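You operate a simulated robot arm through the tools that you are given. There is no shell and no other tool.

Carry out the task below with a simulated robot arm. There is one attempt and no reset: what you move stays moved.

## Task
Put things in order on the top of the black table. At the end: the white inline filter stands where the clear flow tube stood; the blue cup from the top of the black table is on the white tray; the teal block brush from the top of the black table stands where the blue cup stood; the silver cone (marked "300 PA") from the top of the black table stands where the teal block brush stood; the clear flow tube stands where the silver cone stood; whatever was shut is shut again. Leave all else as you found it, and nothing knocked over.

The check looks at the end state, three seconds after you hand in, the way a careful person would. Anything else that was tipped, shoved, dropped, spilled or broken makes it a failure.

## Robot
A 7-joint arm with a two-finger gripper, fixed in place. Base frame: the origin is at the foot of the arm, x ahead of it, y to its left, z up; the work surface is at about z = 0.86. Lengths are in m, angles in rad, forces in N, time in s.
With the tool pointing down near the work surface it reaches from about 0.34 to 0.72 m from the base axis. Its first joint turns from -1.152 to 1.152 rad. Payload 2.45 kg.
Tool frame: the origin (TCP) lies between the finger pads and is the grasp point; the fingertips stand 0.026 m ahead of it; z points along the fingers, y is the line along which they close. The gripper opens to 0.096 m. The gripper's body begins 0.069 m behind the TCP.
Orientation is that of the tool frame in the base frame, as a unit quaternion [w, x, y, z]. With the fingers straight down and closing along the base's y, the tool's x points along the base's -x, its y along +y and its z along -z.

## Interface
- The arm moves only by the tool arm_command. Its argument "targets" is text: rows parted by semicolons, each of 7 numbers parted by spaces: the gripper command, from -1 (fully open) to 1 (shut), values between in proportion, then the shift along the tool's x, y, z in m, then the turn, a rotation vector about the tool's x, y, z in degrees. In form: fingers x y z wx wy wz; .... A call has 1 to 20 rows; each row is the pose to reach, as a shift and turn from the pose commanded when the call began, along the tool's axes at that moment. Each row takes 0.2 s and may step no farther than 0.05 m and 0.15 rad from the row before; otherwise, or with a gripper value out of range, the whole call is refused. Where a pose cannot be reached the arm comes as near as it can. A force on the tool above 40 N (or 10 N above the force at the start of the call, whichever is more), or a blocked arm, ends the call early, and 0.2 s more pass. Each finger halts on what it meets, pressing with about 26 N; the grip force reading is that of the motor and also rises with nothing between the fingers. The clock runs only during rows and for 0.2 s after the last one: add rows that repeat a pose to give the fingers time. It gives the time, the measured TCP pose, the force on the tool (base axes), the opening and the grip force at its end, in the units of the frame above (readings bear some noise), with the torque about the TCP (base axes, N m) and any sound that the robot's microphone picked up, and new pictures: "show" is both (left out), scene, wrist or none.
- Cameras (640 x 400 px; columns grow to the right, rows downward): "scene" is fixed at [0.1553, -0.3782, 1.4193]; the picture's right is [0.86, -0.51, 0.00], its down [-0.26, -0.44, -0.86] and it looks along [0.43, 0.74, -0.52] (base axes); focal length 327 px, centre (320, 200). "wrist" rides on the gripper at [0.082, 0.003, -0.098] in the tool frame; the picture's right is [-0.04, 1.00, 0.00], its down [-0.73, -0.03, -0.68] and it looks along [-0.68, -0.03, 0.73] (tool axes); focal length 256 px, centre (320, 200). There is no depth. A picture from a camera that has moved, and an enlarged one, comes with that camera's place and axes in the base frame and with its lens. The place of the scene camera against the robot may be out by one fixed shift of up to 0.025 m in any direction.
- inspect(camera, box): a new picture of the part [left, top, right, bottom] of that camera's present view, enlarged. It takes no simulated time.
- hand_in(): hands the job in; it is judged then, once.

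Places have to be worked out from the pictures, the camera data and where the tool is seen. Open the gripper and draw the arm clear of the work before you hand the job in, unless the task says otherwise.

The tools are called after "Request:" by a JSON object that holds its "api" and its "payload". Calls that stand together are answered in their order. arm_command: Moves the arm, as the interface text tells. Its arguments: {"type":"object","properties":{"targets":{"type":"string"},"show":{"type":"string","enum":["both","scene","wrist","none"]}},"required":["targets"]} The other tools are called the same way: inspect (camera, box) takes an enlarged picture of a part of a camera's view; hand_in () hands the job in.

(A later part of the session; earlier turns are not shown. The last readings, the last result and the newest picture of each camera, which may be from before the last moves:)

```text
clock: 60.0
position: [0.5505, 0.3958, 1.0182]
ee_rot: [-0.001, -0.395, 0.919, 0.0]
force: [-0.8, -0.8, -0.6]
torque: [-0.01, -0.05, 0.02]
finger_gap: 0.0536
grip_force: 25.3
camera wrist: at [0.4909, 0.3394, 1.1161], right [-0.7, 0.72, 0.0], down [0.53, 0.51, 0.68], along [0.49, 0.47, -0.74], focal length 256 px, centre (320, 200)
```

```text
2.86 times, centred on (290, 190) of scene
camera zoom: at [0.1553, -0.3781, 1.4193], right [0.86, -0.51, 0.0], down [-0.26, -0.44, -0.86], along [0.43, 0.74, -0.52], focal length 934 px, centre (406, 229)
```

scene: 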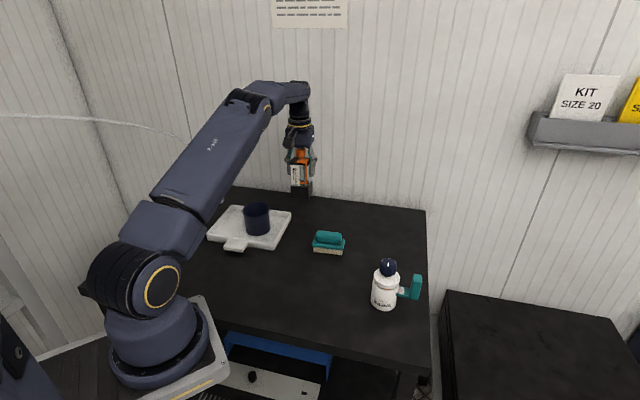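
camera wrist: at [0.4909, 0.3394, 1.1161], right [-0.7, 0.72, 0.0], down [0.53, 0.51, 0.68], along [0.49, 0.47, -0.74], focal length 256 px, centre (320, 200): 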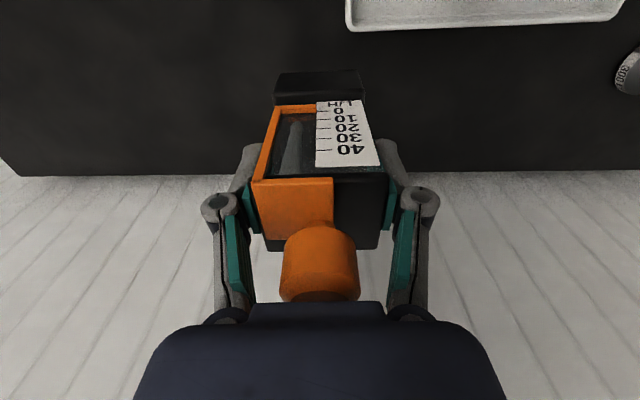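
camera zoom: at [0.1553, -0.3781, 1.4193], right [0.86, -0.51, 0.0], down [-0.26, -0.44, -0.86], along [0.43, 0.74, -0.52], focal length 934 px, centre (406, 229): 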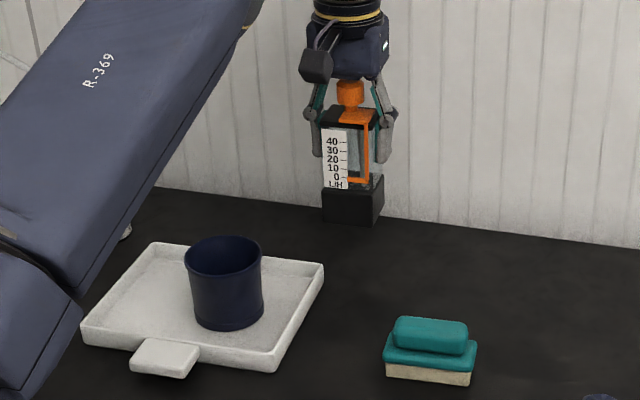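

It is over the spot at about (0.551, 0.397). I lower it most of the way and then feel for the table.

Request:
{"api": "arm_command", "payload": {"targets": "0.2 0 0 0.025 0 0 0; 0.2 0 0 0.045 0 0 0; 0.2 0 0 0.058 0 0 0; 0.2 0 0 0.062 0 0 0; 0.2 0 0 0.062 0 0 0"}}

Request:
{"api": "inspect", "payload": {"camera": "scene", "box": [240, 120, 360, 240]}}

```text
clock: 61.2
position: [0.5497, 0.3976, 0.9558]
ee_rot: [0.001, -0.395, 0.919, 0.001]
force: [0.3, 0.3, -1.2]
torque: [0.0, 0.03, 0.02]
finger_gap: 0.0536
grip_force: 26.2
camera wrist: at [0.4913, 0.3409, 1.0546], right [-0.7, 0.72, 0.0], down [0.53, 0.51, 0.68], along [0.49, 0.47, -0.73], focal length 256 px, centre (320, 200)
```

scene: 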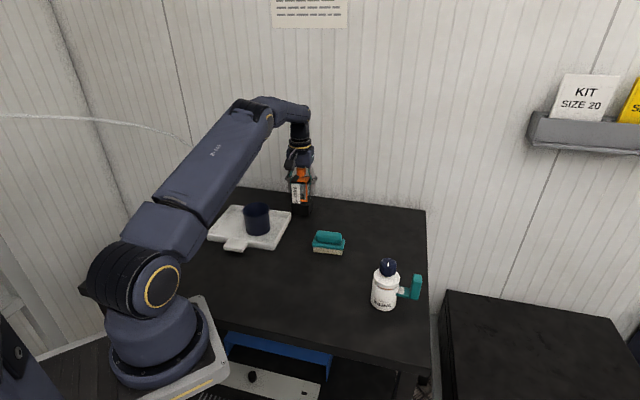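
wrist: 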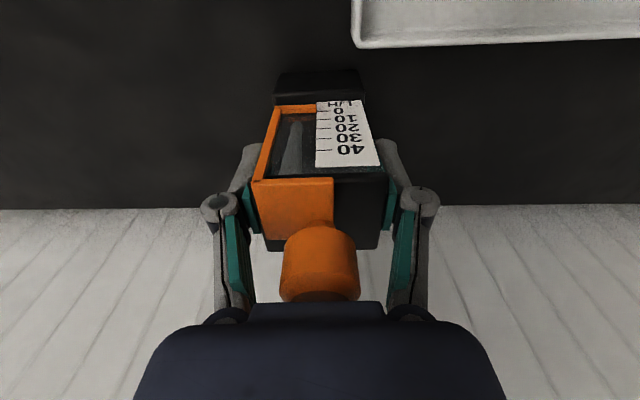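

```text
3.33 times, centred on (300, 180) of scene
camera zoom: at [0.1553, -0.3781, 1.4193], right [0.86, -0.51, 0.0], down [-0.26, -0.44, -0.86], along [0.43, 0.74, -0.52], focal length 1090 px, centre (387, 267)
```

zoom: 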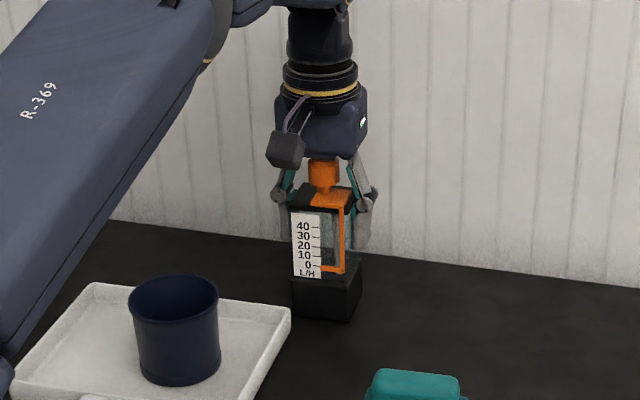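

There is a visible gap to the tray corner. Now small downward steps until contact.

Request:
{"api": "arm_command", "payload": {"targets": "0.2 0 0 0.0015 0 0 0; 0.2 0 0 0.0015 0 0 0", "show": "none"}}

Request:
{"api": "arm_command", "payload": {"targets": "0.2 0 0 0.0012 0 0 0; 0.2 0 0 0.0012 0 0 0", "show": "none"}}

```text
clock: 61.8
position: [0.5502, 0.3972, 0.9541]
ee_rot: [0.0, -0.395, 0.919, -0.001]
force: [-0.4, -0.2, -1.6]
torque: [0.0, 0.02, 0.02]
finger_gap: 0.0535
grip_force: 26.0
```

```text
clock: 62.4
position: [0.5513, 0.3965, 0.9539]
ee_rot: [-0.001, -0.395, 0.919, 0.0]
force: [-0.4, -1.0, 0.5]
torque: [0.02, 0.07, 0.03]
finger_gap: 0.0536
grip_force: 25.8
```

Request:
{"api": "arm_command", "payload": {"targets": "0.2 0 0 0.001 0 0 0; 0.2 0 0 0.001 0 0 0", "show": "none"}}

```text
clock: 63.0
position: [0.5512, 0.3983, 0.9543]
ee_rot: [0.001, -0.395, 0.919, 0.001]
force: [-2.9, -1.4, 12.7]
torque: [-0.27, 0.41, -0.01]
finger_gap: 0.0538
grip_force: 25.5
```

The base is on the table (12.7 N). I relax slightly and open the jaws.

Request:
{"api": "arm_command", "payload": {"targets": "0.2 0 0 -0.0008 0 0 0; 0 0 0 -0.0008 0 0 0; -0.5 0 0 -0.0008 0 0 0; -1 0 0 -0.0008 0 0 0; -1 0 0 -0.0008 0 0 0; -1 0 0 -0.0008 0 0 0"}}

Request:
{"api": "inspect", "payload": {"camera": "scene", "box": [240, 120, 360, 240]}}

```text
clock: 64.4
position: [0.5509, 0.3979, 0.955]
ee_rot: [0.0, -0.395, 0.919, 0.001]
force: [-0.2, -0.5, 0.9]
torque: [0.0, 0.0, 0.01]
finger_gap: 0.0958
grip_force: 0.1
camera wrist: at [0.4918, 0.341, 1.052], right [-0.7, 0.72, 0.0], down [0.53, 0.51, 0.68], along [0.49, 0.47, -0.73], focal length 256 px, centre (320, 200)
```

scene: 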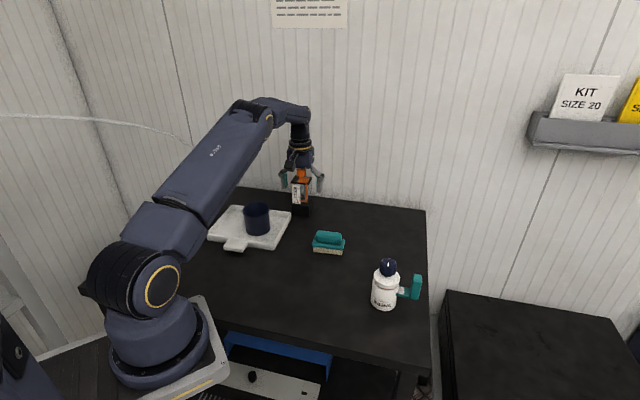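
wrist: 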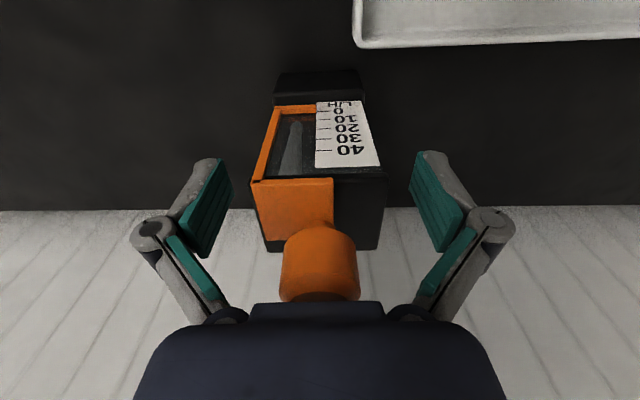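

```text
3.33 times, centred on (300, 180) of scene
camera zoom: at [0.1553, -0.3782, 1.4193], right [0.86, -0.51, 0.0], down [-0.26, -0.44, -0.86], along [0.43, 0.74, -0.52], focal length 1090 px, centre (387, 267)
```

zoom: 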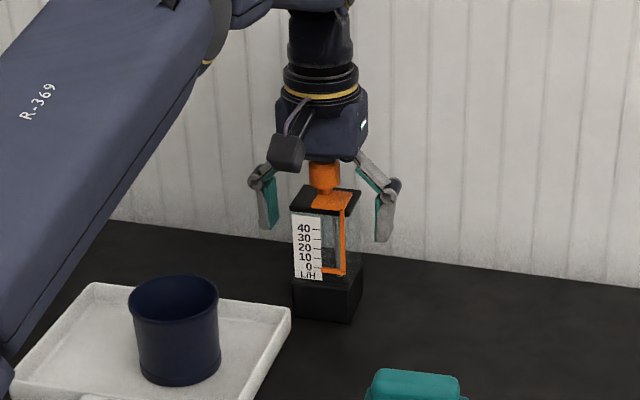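

The flow tube stands upright at (0.551, 0.398). I rise straight above its knob, then travel over to the filter, turning the tool to close along y.

Request:
{"api": "arm_command", "payload": {"targets": "-1 0 0 -0.045 0 0 0; -1 0 0 -0.09 0 0 0; -1 0 0 -0.135 0 0 0; -1 0 0 -0.18 0 0 0; -1 0.036 -0.0263 -0.18 0 0 5.2; -1 0.0719 -0.0526 -0.18 0 0 10.3; -1 0.1079 -0.0789 -0.18 0 0 15.5; -1 0.1439 -0.1052 -0.18 0 0 20.7; -1 0.1798 -0.1316 -0.18 0 0 25.8; -1 0.2158 -0.1579 -0.18 0 0 31; -1 0.2518 -0.1842 -0.18 0 0 36.2; -1 0.2877 -0.2105 -0.18 0 0 41.3; -1 0.3237 -0.2368 -0.18 0 0 46.5; -1 0.3237 -0.2368 -0.18 0 0 46.5"}}

```text
clock: 67.4
position: [0.4995, -0.0022, 1.1295]
ee_rot: [0.0, 0.0, 1.0, 0.0]
force: [0.3, 0.1, 0.4]
torque: [0.01, 0.0, 0.01]
finger_gap: 0.0961
grip_force: 0.0
out of reach, approached as far as the arm can: row 4
camera wrist: at [0.4173, 0.0015, 1.2285], right [0.04, 1.0, 0.0], down [0.73, -0.03, 0.68], along [0.68, -0.03, -0.73], focal length 256 px, centre (320, 200)
```

scene: 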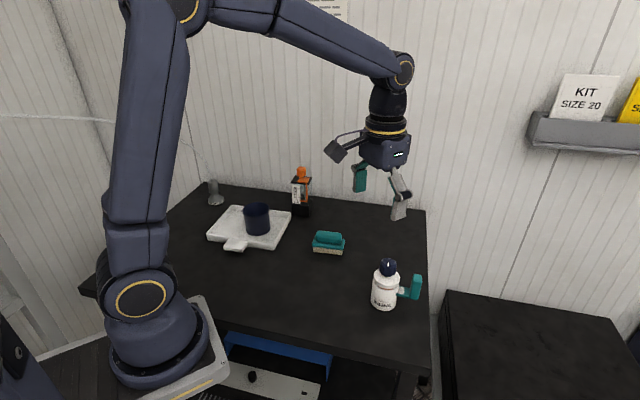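
wrist: 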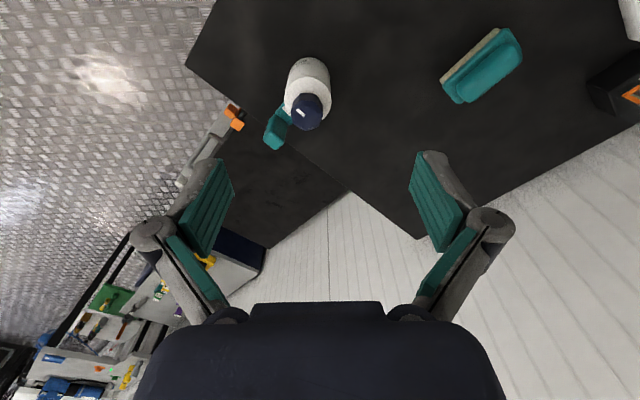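

The flow tube stands well at its new place. Now I zoom in on the filter from this overhead pose.

Request:
{"api": "inspect", "payload": {"camera": "wrist", "box": [240, 30, 380, 165]}}

Request:
{"api": "inspect", "payload": {"camera": "scene", "box": [350, 245, 440, 320]}}

Request:
{"api": "inspect", "payload": {"camera": "scene", "box": [180, 150, 360, 270]}}

```text
2.96 times, centred on (310, 98) of wrist
camera zoom: at [0.4173, 0.0015, 1.2285], right [0.04, 1.0, 0.0], down [0.73, -0.03, 0.68], along [0.68, -0.03, -0.73], focal length 758 px, centre (350, 504)
```

zoom: 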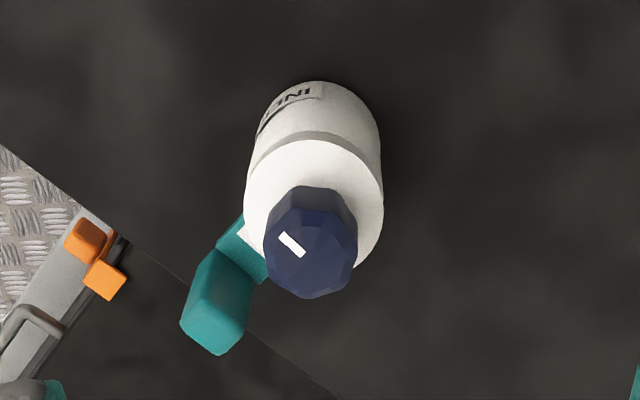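

```text
5.33 times, centred on (395, 282) of scene
camera zoom: at [0.1553, -0.3782, 1.4193], right [0.86, -0.51, 0.0], down [-0.26, -0.44, -0.86], along [0.43, 0.74, -0.52], focal length 1744 px, centre (-80, -240)
```

zoom: 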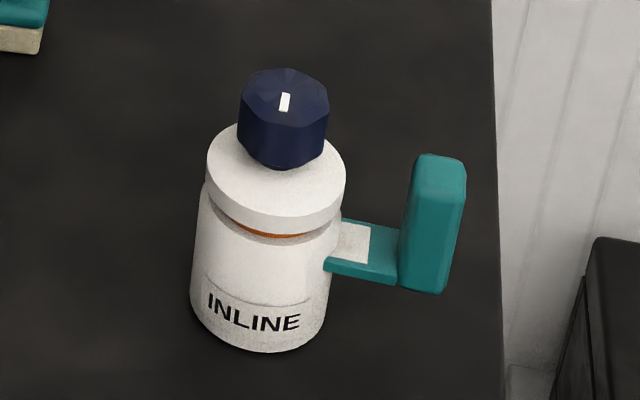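

```text
3.33 times, centred on (270, 210) of scene
camera zoom: at [0.1553, -0.3782, 1.4193], right [0.86, -0.51, 0.0], down [-0.26, -0.44, -0.86], along [0.43, 0.74, -0.52], focal length 1090 px, centre (487, 167)
```

zoom: 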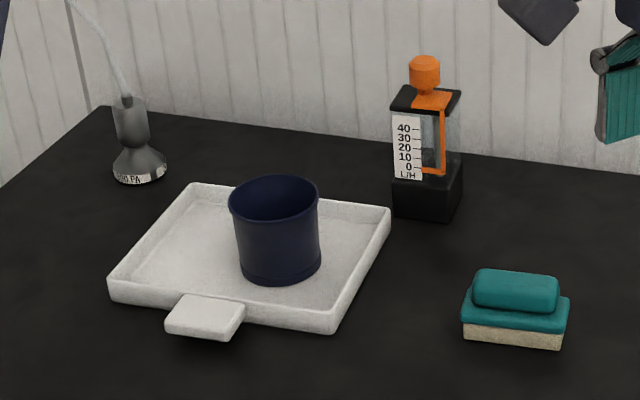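

I place the filter's axis at (0.533, −0.017), knob top near z≈0.978, handle toward (0.64, −0.77) and a low spout toward (0.8, 0.6). I turn the jaws 25° so both fingers miss the handle, and move above it.

Request:
{"api": "arm_command", "payload": {"targets": "-1 -0.0084 -0.0038 0.025 0 0 6.25; -1 -0.0168 -0.0075 0.05 0 0 12.5; -1 -0.0251 -0.0113 0.075 0 0 18.75; -1 -0.0335 -0.015 0.1 0 0 25; -1 -0.0335 -0.015 0.1 0 0 25"}}

Request:
{"api": "inspect", "payload": {"camera": "wrist", "box": [230, 60, 410, 220]}}

```text
clock: 68.6
position: [0.5328, -0.0156, 1.032]
ee_rot: [-0.001, 0.217, 0.976, 0.0]
force: [0.1, 0.2, 0.1]
torque: [0.0, 0.03, -0.02]
finger_gap: 0.0961
grip_force: 0.1
camera wrist: at [0.4595, 0.0219, 1.1309], right [0.46, 0.89, 0.0], down [0.65, -0.34, 0.68], along [0.6, -0.31, -0.73], focal length 256 px, centre (320, 200)
```

scene: 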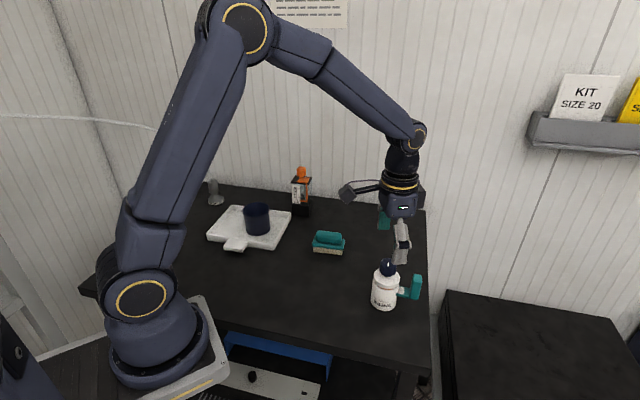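
wrist: 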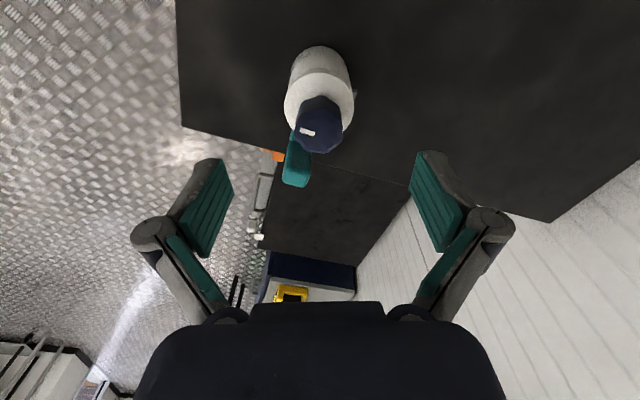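

```text
2.50 times, centred on (320, 140) of wrist
camera zoom: at [0.4595, 0.0219, 1.1309], right [0.46, 0.89, 0.0], down [0.65, -0.34, 0.68], along [0.6, -0.31, -0.73], focal length 640 px, centre (320, 350)
```

zoom: 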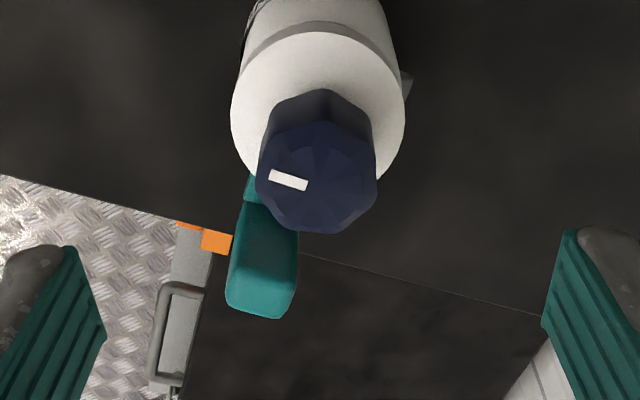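

The centre refines to (0.530, −0.016) and the handle is well clear of both finger paths. I descend to z≈0.98 to check the knob height against the TCP.

Request:
{"api": "arm_command", "payload": {"targets": "-1 0.0031 -0.0004 0.02 0 0 0; -1 0.0031 -0.0004 0.05 0 0 0; -1 0.0031 -0.0004 0.05 0 0 0", "show": "wrist"}}

Request:
{"api": "inspect", "payload": {"camera": "wrist", "box": [200, 40, 440, 250]}}

```text
clock: 69.4
position: [0.5295, -0.0153, 0.9834]
ee_rot: [0.0, 0.217, 0.976, 0.0]
force: [-0.1, 0.6, -0.1]
torque: [-0.02, 0.01, 0.01]
finger_gap: 0.096
grip_force: 0.1
camera wrist: at [0.4562, 0.0227, 1.0813], right [0.46, 0.89, 0.0], down [0.65, -0.34, 0.68], along [0.6, -0.31, -0.73], focal length 256 px, centre (320, 200)
```

wrist: 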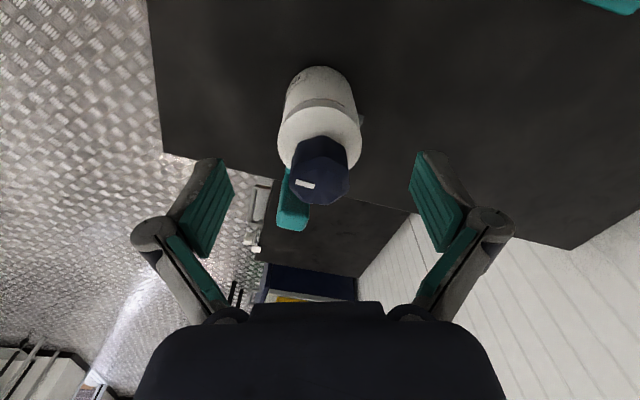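

```text
1.90 times, centred on (320, 145) of wrist
camera zoom: at [0.4562, 0.0227, 1.0813], right [0.46, 0.89, 0.0], down [0.65, -0.34, 0.68], along [0.6, -0.31, -0.73], focal length 488 px, centre (320, 305)
```

zoom: 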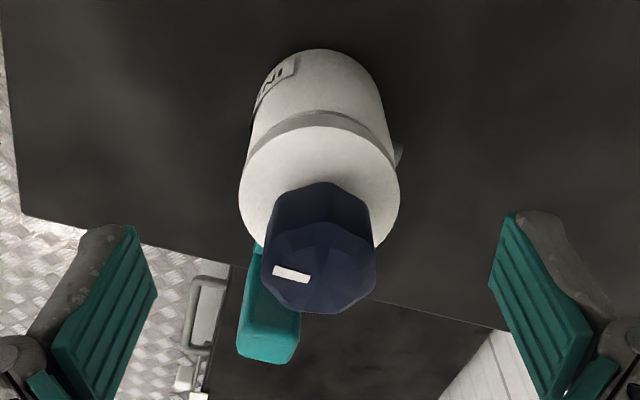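

The knob top is at z≈0.979, so TCP z≈0.917 keeps the palm clear. The small spout (z≈0.887, direction 42°) is a bit close to one finger's path, so I rotate the jaws 13° away from it and then descend.

Request:
{"api": "arm_command", "payload": {"targets": "-1 0 0 0 0 0 -6.5; -1 0 0 0 0 0 -13; -1 0 0 0.025 0 0 -13; -1 0 0 0.05 0 0 -13; -1 0 0 0.066 0 0 -13; -1 0 0 0.066 0 0 -13"}}

Request:
{"api": "inspect", "payload": {"camera": "wrist", "box": [180, 60, 460, 320]}}

Request:
{"api": "inspect", "payload": {"camera": "scene", "box": [330, 190, 450, 320]}}

```text
clock: 70.8
position: [0.5291, -0.0155, 0.918]
ee_rot: [0.0, 0.105, 0.995, 0.0]
force: [-0.1, 0.3, -0.2]
torque: [0.02, 0.0, 0.0]
finger_gap: 0.096
grip_force: 0.1
camera wrist: at [0.4492, 0.0052, 1.016], right [0.25, 0.97, 0.0], down [0.71, -0.18, 0.68], along [0.66, -0.17, -0.73], focal length 256 px, centre (320, 200)
```

scene: 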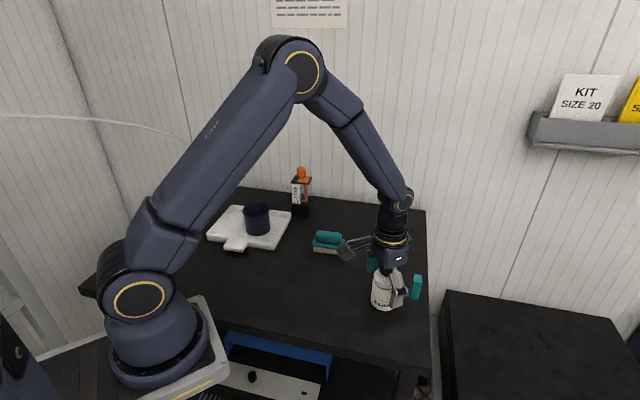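
wrist: 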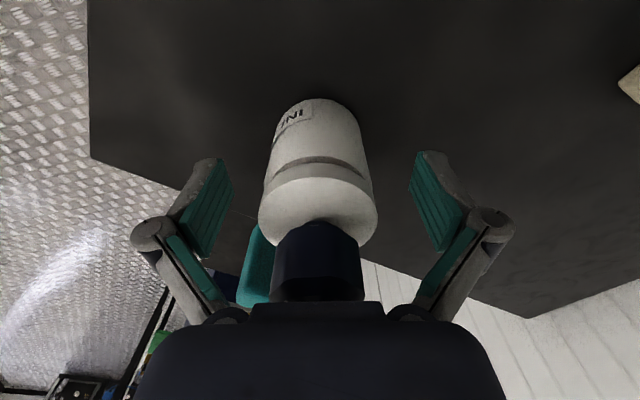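

```text
1.54 times, centred on (320, 190) of wrist
camera zoom: at [0.4492, 0.0052, 1.016], right [0.25, 0.97, 0.0], down [0.71, -0.18, 0.68], along [0.66, -0.17, -0.73], focal length 394 px, centre (320, 215)
```

zoom: 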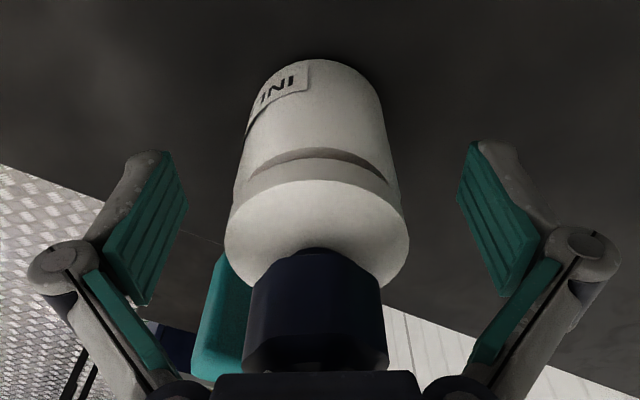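

```text
3.08 times, centred on (390, 255) of scene
camera zoom: at [0.1553, -0.3782, 1.4193], right [0.86, -0.51, 0.0], down [-0.26, -0.44, -0.86], along [0.43, 0.74, -0.52], focal length 1006 px, centre (105, 31)
```

zoom: 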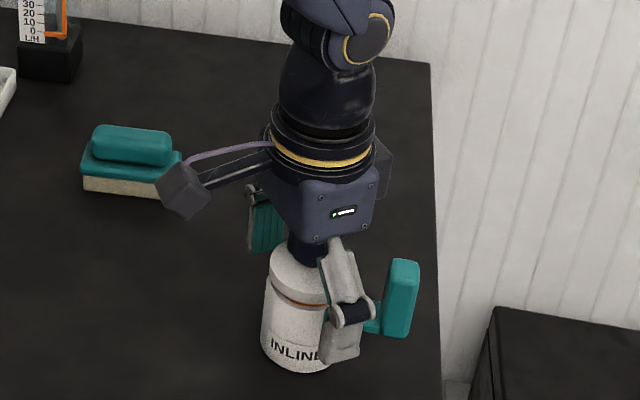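

The palm clears the knob, with a finger on each side of the body and the handle free. I close the jaws.

Request:
{"api": "arm_command", "payload": {"targets": "0.2 0 0 0 0 0 0; 0.2 0 0 0 0 0 0; 0.2 0 0 0 0 0 0; 0.2 0 0 0 0 0 0; 0.2 0 0 0 0 0 0"}}

Request:
{"api": "inspect", "payload": {"camera": "wrist", "box": [180, 60, 460, 320]}}

Request:
{"api": "inspect", "payload": {"camera": "scene", "box": [330, 190, 450, 320]}}

```text
clock: 72.0
position: [0.5284, -0.0152, 0.9186]
ee_rot: [0.001, 0.104, 0.995, 0.0]
force: [0.1, 0.3, 1.0]
torque: [-0.01, 0.05, -0.01]
finger_gap: 0.0526
grip_force: 26.0
camera wrist: at [0.4493, 0.0051, 1.0164], right [0.25, 0.97, 0.0], down [0.71, -0.18, 0.68], along [0.66, -0.17, -0.73], focal length 256 px, centre (320, 200)
```

scene: 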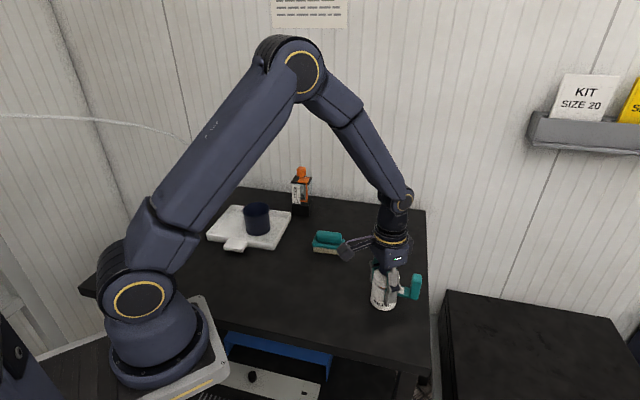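
wrist: 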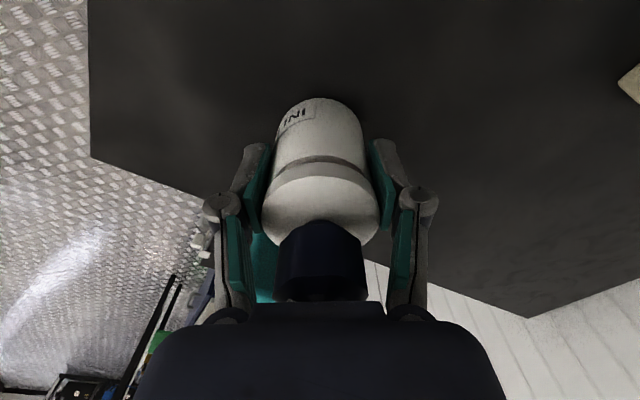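

```text
1.54 times, centred on (320, 190) of wrist
camera zoom: at [0.4493, 0.0051, 1.0164], right [0.25, 0.97, 0.0], down [0.71, -0.18, 0.68], along [0.66, -0.17, -0.73], focal length 394 px, centre (320, 215)
```

zoom: 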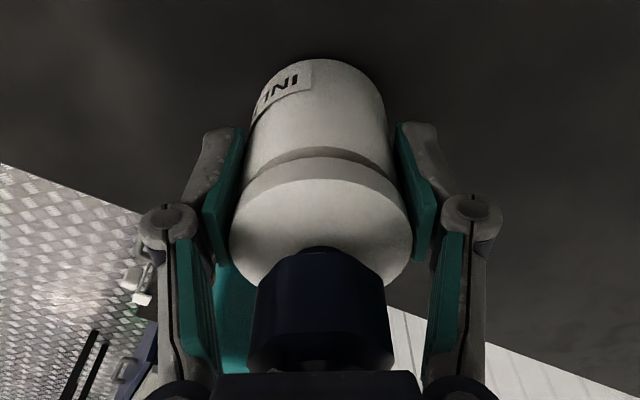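

```text
3.08 times, centred on (390, 255) of scene
camera zoom: at [0.1552, -0.3782, 1.4193], right [0.86, -0.51, 0.0], down [-0.26, -0.44, -0.86], along [0.43, 0.74, -0.52], focal length 1006 px, centre (105, 31)
```

zoom: 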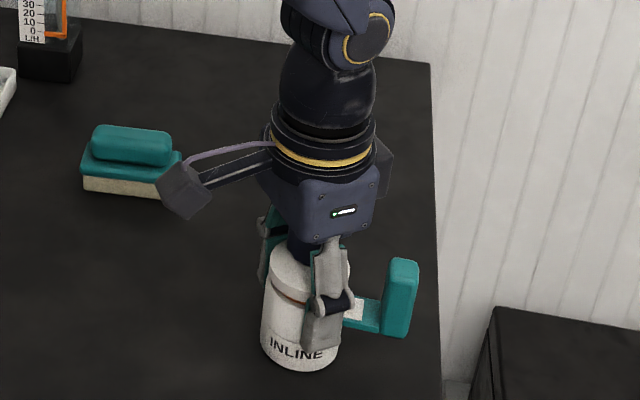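

Gripped at 52.6 mm. I lift just 1.2 cm first and check that the whole filter, not just the lid, comes along.

Request:
{"api": "arm_command", "payload": {"targets": "0.2 0 0 -0.004 0 0 0; 0.2 0 0 -0.008 0 0 0; 0.2 0 0 -0.012 0 0 0; 0.2 0 0 -0.012 0 0 0"}}

Request:
{"api": "inspect", "payload": {"camera": "scene", "box": [350, 240, 440, 320]}}

Request:
{"api": "inspect", "payload": {"camera": "wrist", "box": [180, 60, 460, 320]}}

```text
clock: 73.0
position: [0.5297, -0.0147, 0.931]
ee_rot: [0.0, 0.104, 0.995, 0.001]
force: [-0.3, 0.5, -1.0]
torque: [0.0, 0.0, -0.02]
finger_gap: 0.0525
grip_force: 25.5
camera wrist: at [0.45, 0.0056, 1.0286], right [0.25, 0.97, 0.0], down [0.71, -0.18, 0.68], along [0.66, -0.17, -0.73], focal length 256 px, centre (320, 200)
```

scene: 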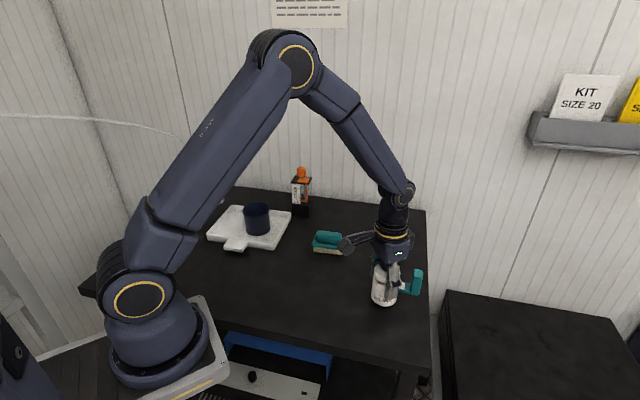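
wrist: 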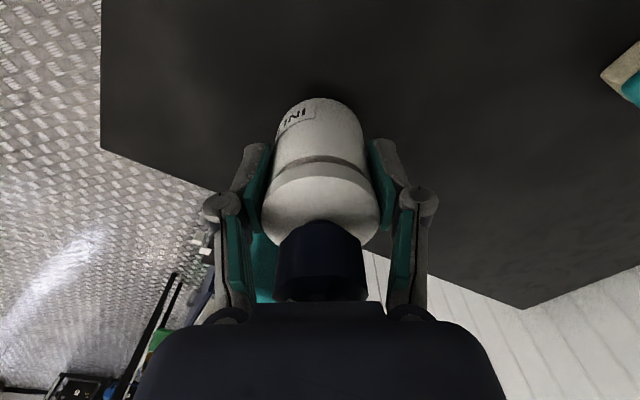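

```text
5.00 times, centred on (395, 280) of scene
camera zoom: at [0.1553, -0.3782, 1.4193], right [0.86, -0.51, 0.0], down [-0.26, -0.44, -0.86], along [0.43, 0.74, -0.52], focal length 1635 px, centre (-55, -200)
```

zoom: 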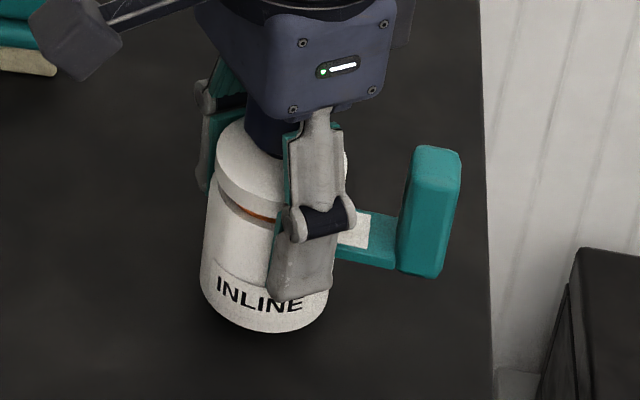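

```text
1.54 times, centred on (320, 190) of wrist
camera zoom: at [0.45, 0.0056, 1.0286], right [0.25, 0.97, 0.0], down [0.71, -0.18, 0.68], along [0.66, -0.17, -0.73], focal length 394 px, centre (320, 215)
```

zoom: 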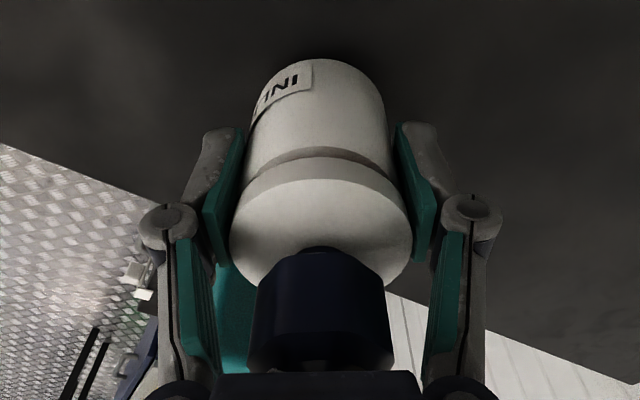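

The whole filter rises together. I lift it a bit more and carry it to the flow tube's old spot at (0.350, 0.139).

Request:
{"api": "arm_command", "payload": {"targets": "0.2 0 0 -0.025 0 0 0; 0.2 0 0 -0.048 0 0 0; 0.2 0.0347 0.019 -0.048 0 0 0; 0.2 0.0694 0.0381 -0.048 0 0 0; 0.2 0.1041 0.0571 -0.048 0 0 0; 0.2 0.1389 0.0761 -0.048 0 0 0; 0.2 0.1736 0.0952 -0.048 0 0 0; 0.2 0.2083 0.1142 -0.048 0 0 0; 0.2 0.2083 0.1142 -0.048 0 0 0"}}

```text
clock: 75.0
position: [0.3496, 0.1413, 0.978]
ee_rot: [0.0, 0.104, 0.995, 0.0]
force: [-0.5, 1.0, -2.3]
torque: [-0.02, 0.0, 0.02]
finger_gap: 0.0526
grip_force: 26.1
camera wrist: at [0.2701, 0.162, 1.0771], right [0.25, 0.97, 0.0], down [0.71, -0.18, 0.68], along [0.66, -0.17, -0.73], focal length 256 px, centre (320, 200)
```

scene: 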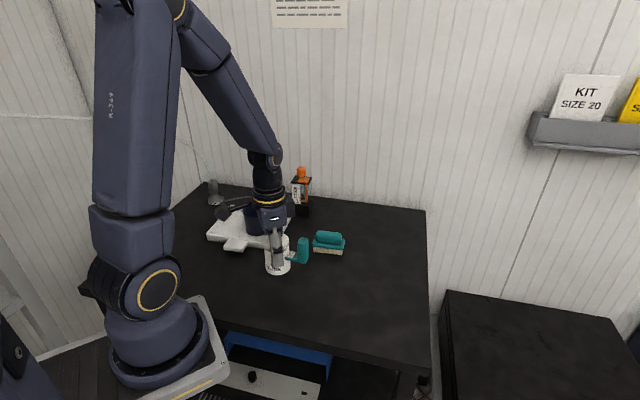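
wrist: 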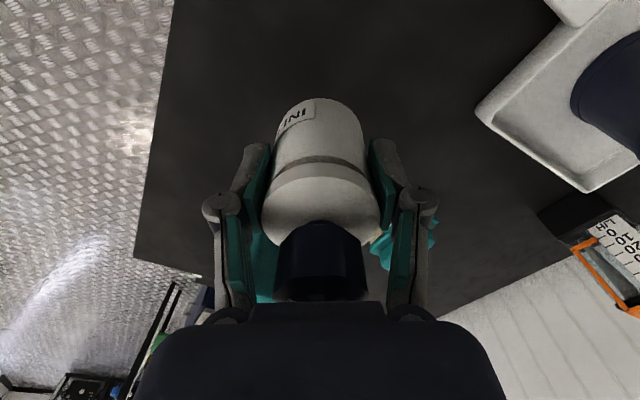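

It's above the flow tube's old spot. I lower to just above the table and then step down for contact.

Request:
{"api": "arm_command", "payload": {"targets": "0.2 0 0 0.025 0 0 0; 0.2 0 0 0.045 0 0 0; 0.2 0 0 0.057 0 0 0; 0.2 0 0 0.057 0 0 0", "show": "none"}}

Request:
{"api": "arm_command", "payload": {"targets": "0.2 0 0 0.0015 0 0 0; 0.2 0 0 0.0015 0 0 0", "show": "none"}}

Request:
{"api": "arm_command", "payload": {"targets": "0.2 0 0 0.001 0 0 0; 0.2 0 0 0.001 0 0 0", "show": "none"}}

```text
clock: 76.0
position: [0.3511, 0.1409, 0.9209]
ee_rot: [0.0, 0.105, 0.995, 0.0]
force: [-0.5, 0.7, -2.2]
torque: [0.02, 0.03, -0.04]
finger_gap: 0.0526
grip_force: 25.9
```

```text
clock: 76.6
position: [0.3495, 0.1394, 0.9197]
ee_rot: [0.0, 0.105, 0.994, -0.001]
force: [-0.4, -0.6, -0.7]
torque: [-0.01, 0.01, 0.02]
finger_gap: 0.0524
grip_force: 25.8
```

```text
clock: 77.2
position: [0.3501, 0.1417, 0.9189]
ee_rot: [0.0, 0.104, 0.995, 0.0]
force: [0.6, 1.3, -1.9]
torque: [0.0, 0.01, 0.01]
finger_gap: 0.0525
grip_force: 25.8
```

Request:
{"api": "arm_command", "payload": {"targets": "0.2 0 0 0.001 0 0 0; 0.2 0 0 0.001 0 0 0", "show": "none"}}

```text
clock: 77.8
position: [0.3499, 0.1411, 0.9175]
ee_rot: [0.001, 0.104, 0.995, 0.001]
force: [-3.4, -0.3, 20.6]
torque: [-0.01, 0.05, -0.03]
finger_gap: 0.0526
grip_force: 25.7
```

Contact with the table (20 N). I relax 1 mm, then open the jaws.

Request:
{"api": "arm_command", "payload": {"targets": "0.2 0 0 -0.001 0 0 0; 0.2 0 0 -0.001 0 0 0; -0.2 0 0 -0.001 0 0 0; -0.6 0 0 -0.001 0 0 0; -1 0 0 -0.001 0 0 0; -1 0 0 -0.001 0 0 0; -1 0 0 -0.001 0 0 0"}}

Request:
{"api": "inspect", "payload": {"camera": "scene", "box": [210, 170, 360, 300]}}

```text
clock: 79.4
position: [0.3496, 0.1408, 0.9195]
ee_rot: [0.0, 0.105, 0.995, 0.0]
force: [0.2, -0.3, 0.7]
torque: [0.03, -0.01, 0.03]
finger_gap: 0.0959
grip_force: 0.1
camera wrist: at [0.2704, 0.161, 1.017], right [0.25, 0.97, 0.0], down [0.71, -0.18, 0.68], along [0.66, -0.17, -0.73], focal length 256 px, centre (320, 200)
```

scene: 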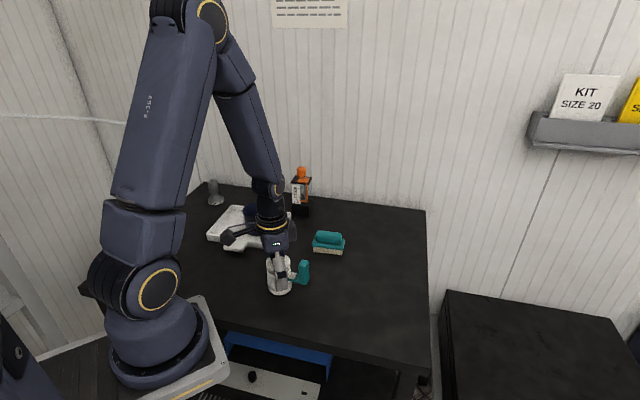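
wrist: 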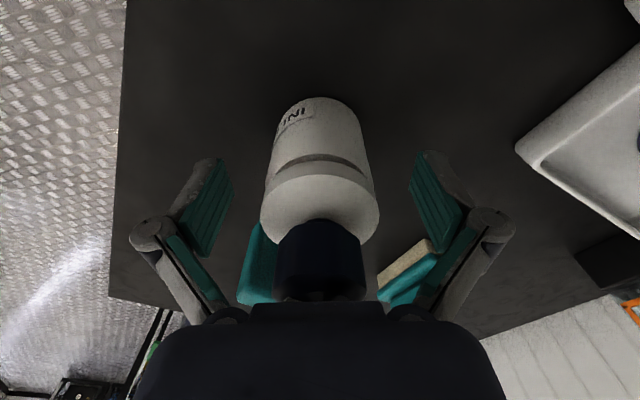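

```text
3.08 times, centred on (285, 235) of scene
camera zoom: at [0.1553, -0.3782, 1.4193], right [0.86, -0.51, 0.0], down [-0.26, -0.44, -0.86], along [0.43, 0.74, -0.52], focal length 1006 px, centre (428, 92)
```

zoom: 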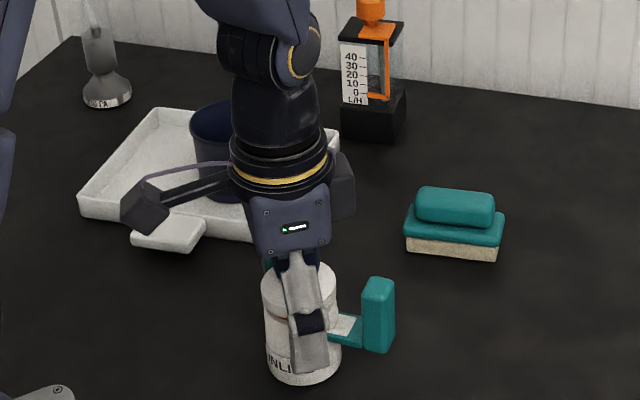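

The filter stands at the flow tube's old spot. I rise above its knob, then swing back toward the parked cone while turning the wrist to the φ=90° orientation.

Request:
{"api": "arm_command", "payload": {"targets": "-1 0 0 -0.045 0 0 0; -1 0 0 -0.09 0 0 0; -1 0 0 -0.14 0 0 0; -1 0.0018 0.0124 -0.1433 0 0 -8.5; -1 0.0036 0.0248 -0.1467 0 0 -17; -1 0.0053 0.0372 -0.15 0 0 -25.5; -1 0.0071 0.0496 -0.1533 0 0 -34; -1 0.0089 0.062 -0.1567 0 0 -42.5; -1 0.0107 0.0744 -0.16 0 0 -51; -1 0.0125 0.0868 -0.1633 0 0 -59.5; -1 0.0142 0.0992 -0.1667 0 0 -68; -1 0.016 0.1116 -0.17 0 0 -76.5; -1 0.0178 0.124 -0.1733 0 0 -85; -1 0.0196 0.1364 -0.1767 0 0 -93.5; -1 0.0214 0.1488 -0.18 0 0 -102; -1 0.0214 0.1488 -0.18 0 0 -102"}}

Request:
{"api": "inspect", "payload": {"camera": "scene", "box": [180, 170, 440, 330]}}

```text
clock: 82.8
position: [0.3589, 0.2916, 1.0988]
ee_rot: [0.0, 0.707, -0.707, 0.0]
force: [-0.2, 0.3, 0.5]
torque: [-0.05, -0.02, 0.01]
finger_gap: 0.0958
grip_force: 0.0
camera wrist: at [0.3562, 0.2106, 1.1973], right [-1.0, 0.04, 0.0], down [0.03, 0.73, 0.68], along [0.03, 0.68, -0.73], focal length 256 px, centre (320, 200)
```

scene: 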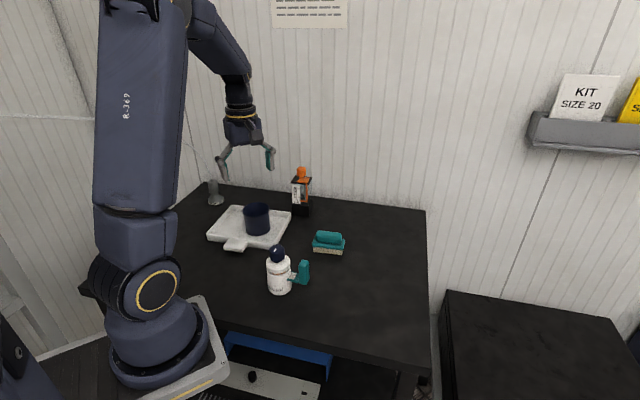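
wrist: 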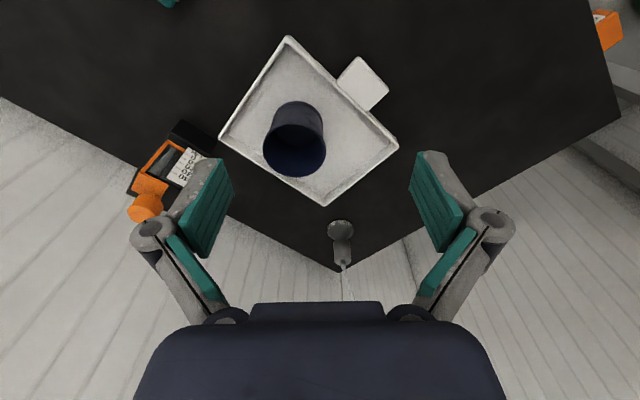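

```text
2.46 times, centred on (310, 250) of scene
camera zoom: at [0.1553, -0.3781, 1.4193], right [0.86, -0.51, 0.0], down [-0.26, -0.44, -0.86], along [0.43, 0.74, -0.52], focal length 805 px, centre (345, 77)
```

zoom: 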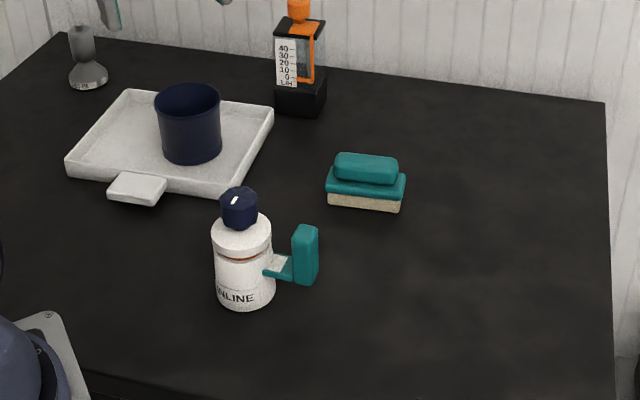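

Everything stands upright. I tilt the tool and move to the pose right in front of the parked cone that I used when withdrawing.

Request:
{"api": "arm_command", "payload": {"targets": "-1 -0.0376 0.0054 0.0158 0 -8 0; -1 -0.0752 0.0108 0.0316 0 -16 0; -1 -0.1128 0.0162 0.0474 0 -24 0; -1 -0.1504 0.0216 0.0632 0 -32 0; -1 -0.188 0.027 0.079 0 -40 0; -1 -0.188 0.027 0.079 0 -40 0"}}

Request:
{"api": "inspect", "payload": {"camera": "wrist", "box": [240, 0, 420, 150]}}

```text
clock: 84.2
position: [0.3339, 0.4791, 1.0205]
ee_rot: [-0.242, 0.664, -0.664, -0.242]
force: [0.8, 0.0, -0.6]
torque: [0.03, 0.01, 0.0]
finger_gap: 0.0958
grip_force: 0.0
camera wrist: at [0.3304, 0.3542, 1.0432], right [-1.0, 0.03, 0.03], down [0.03, 0.12, 0.99], along [0.03, 0.99, -0.13], focal length 256 px, centre (320, 200)
```

scene: 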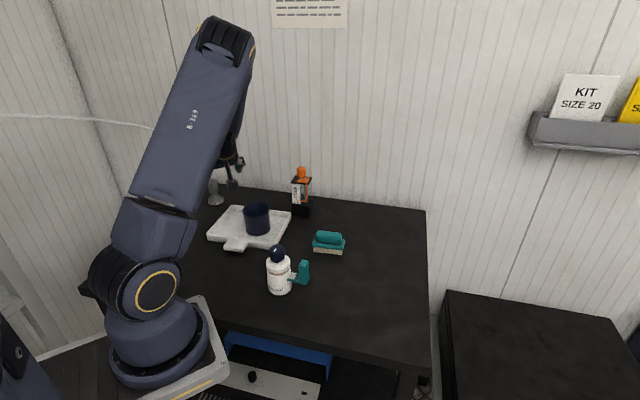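
wrist: 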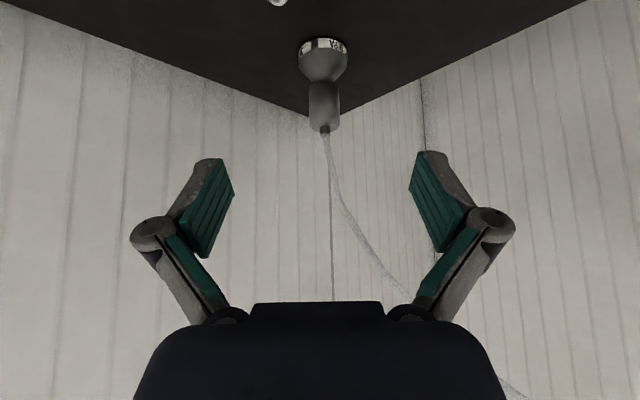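

```text
2.67 times, centred on (330, 75) of wrist
camera zoom: at [0.3304, 0.3542, 1.0432], right [-1.0, 0.03, 0.03], down [0.03, 0.12, 0.99], along [0.03, 0.99, -0.13], focal length 683 px, centre (293, 533)
```

zoom: 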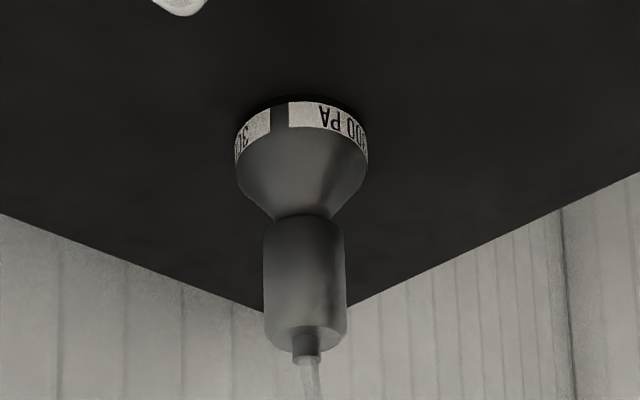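

The cone is where I parked it (x≈0.331). I advance along the reverse of my withdrawal path to its neck and look.

Request:
{"api": "arm_command", "payload": {"targets": "-1 -0.0037 0.001 0.0423 0 0 0; -1 -0.0061 0.001 0.0705 0 0 0; -1 -0.0086 0.001 0.0986 0 0 0; -1 -0.011 0.001 0.1268 0 0 0; -1 -0.0289 0.001 0.1523 0 0 0; -1 -0.0289 0.001 0.1523 0 0 0"}}

```text
clock: 85.6
position: [0.3332, 0.599, 0.9201]
ee_rot: [-0.242, 0.665, -0.664, -0.242]
force: [0.3, 0.2, 0.2]
torque: [0.02, 0.03, 0.01]
finger_gap: 0.0961
grip_force: 0.1
camera wrist: at [0.329, 0.4726, 0.9432], right [-1.0, 0.03, 0.03], down [0.03, 0.13, 0.99], along [0.03, 0.99, -0.13], focal length 256 px, centre (320, 200)
```

scene: 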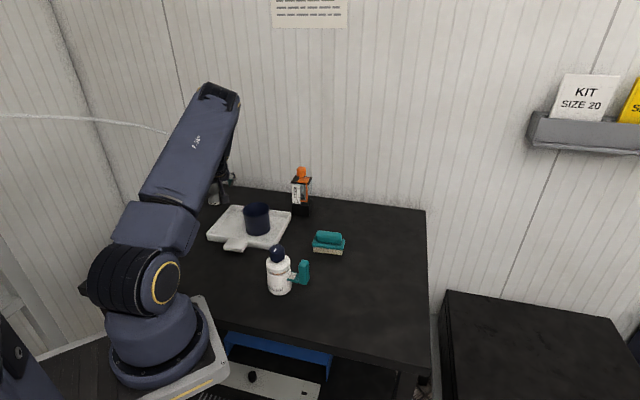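
wrist: 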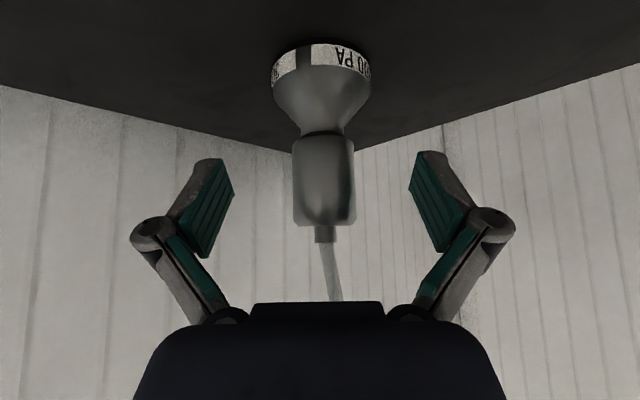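

The neck is between the fingers, within 2 mm of centre. I close on it.

Request:
{"api": "arm_command", "payload": {"targets": "-1 0 0.0015 0 0 0 0; 0.6 0 0.0015 0 0 0 0; 0.6 0 0.0015 0 0 0 0; 0.6 0 0.0015 0 0 0 0; 0.6 0 0.0015 0 0 0 0; 0.6 0 0.0015 0 0 0 0", "show": "wrist"}}

```text
clock: 87.0
position: [0.3314, 0.5981, 0.9216]
ee_rot: [-0.242, 0.665, -0.664, -0.242]
force: [-0.4, 0.4, -0.2]
torque: [-0.09, 0.07, -0.01]
finger_gap: 0.0291
grip_force: 25.6
camera wrist: at [0.3276, 0.4724, 0.9439], right [-1.0, 0.03, 0.03], down [0.03, 0.13, 0.99], along [0.03, 0.99, -0.13], focal length 256 px, centre (320, 200)
```

wrist: 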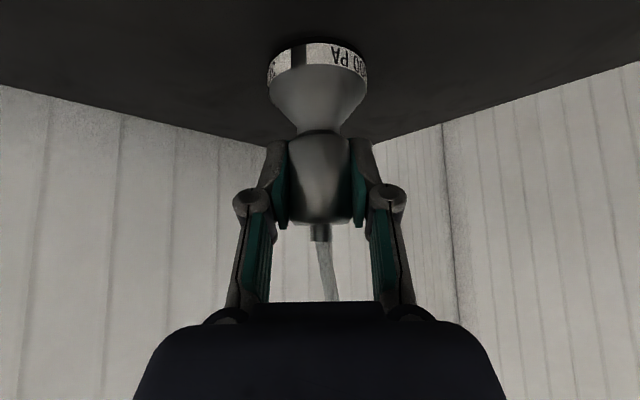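

Gripped again at 29 mm. I lift the cone to z≈1.11 so its base clears the flow tube's knob on the way across.

Request:
{"api": "arm_command", "payload": {"targets": "0.6 -0.0243 0 -0.029 0 0 0; 0.6 -0.0486 0 -0.0579 0 0 0; 0.6 -0.0729 0 -0.0869 0 0 0; 0.6 -0.0972 0 -0.1158 0 0 0; 0.6 -0.1215 0 -0.1448 0 0 0; 0.6 -0.1215 0 -0.1448 0 0 0"}}

```text
clock: 88.4
position: [0.3311, 0.5972, 1.1114]
ee_rot: [0.242, -0.664, 0.664, 0.242]
force: [-0.4, 0.5, -1.5]
torque: [0.01, -0.02, 0.0]
finger_gap: 0.0294
grip_force: 26.1
camera wrist: at [0.3274, 0.4721, 1.1339], right [-1.0, 0.03, 0.03], down [0.03, 0.13, 0.99], along [0.03, 0.99, -0.13], focal length 256 px, centre (320, 200)
```

scene: 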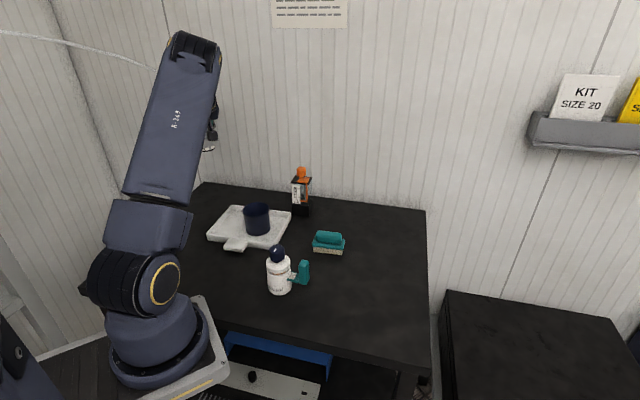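
wrist: 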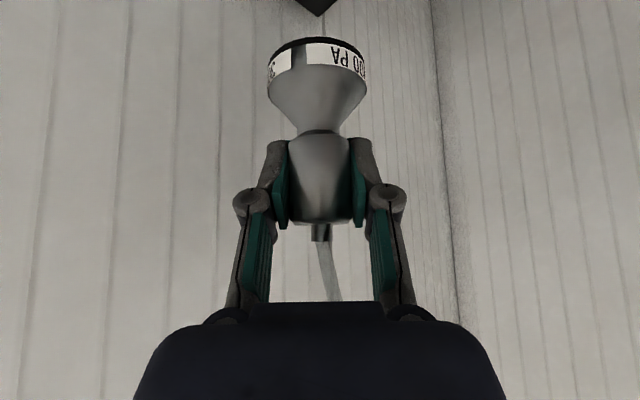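

Force is only the cone's weight. I carry it the first half of the way toward (0.66, 0.196) and check the hose.

Request:
{"api": "arm_command", "payload": {"targets": "0.6 0.0258 -0.0275 -0.0217 0 0 0; 0.6 0.0516 -0.055 -0.0433 0 0 0; 0.6 0.0774 -0.0825 -0.065 0 0 0; 0.6 0.1031 -0.11 -0.0866 0 0 0; 0.6 0.1289 -0.1375 -0.1083 0 0 0; 0.6 0.1547 -0.165 -0.1299 0 0 0; 0.6 0.1547 -0.165 -0.1299 0 0 0"}}

```text
clock: 90.0
position: [0.4961, 0.3971, 1.1108]
ee_rot: [-0.242, 0.664, -0.664, -0.243]
force: [-0.4, 0.4, -1.9]
torque: [0.01, 0.0, 0.0]
finger_gap: 0.029
grip_force: 26.0
camera wrist: at [0.4924, 0.2716, 1.1341], right [-1.0, 0.03, 0.03], down [0.03, 0.13, 0.99], along [0.03, 0.99, -0.13], focal length 256 px, centre (320, 200)
```

scene: 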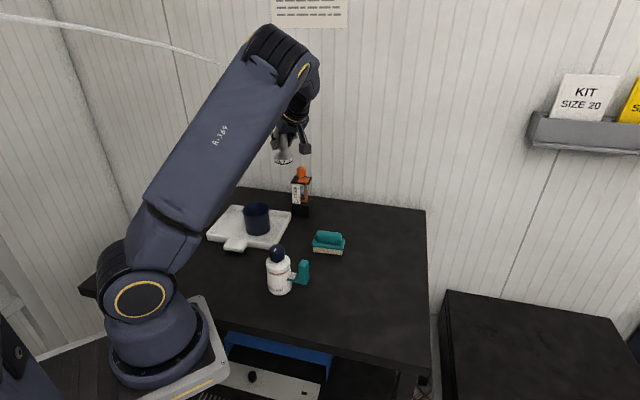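
wrist: 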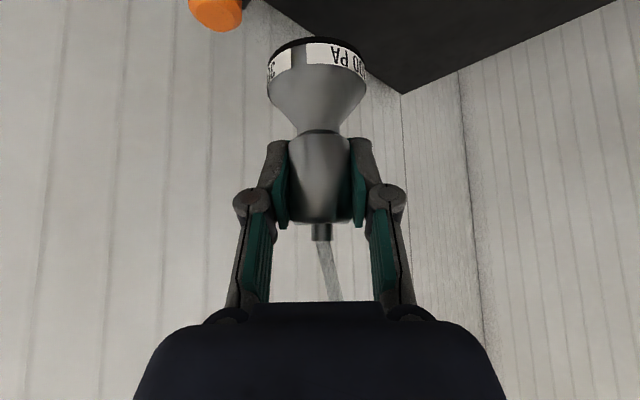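

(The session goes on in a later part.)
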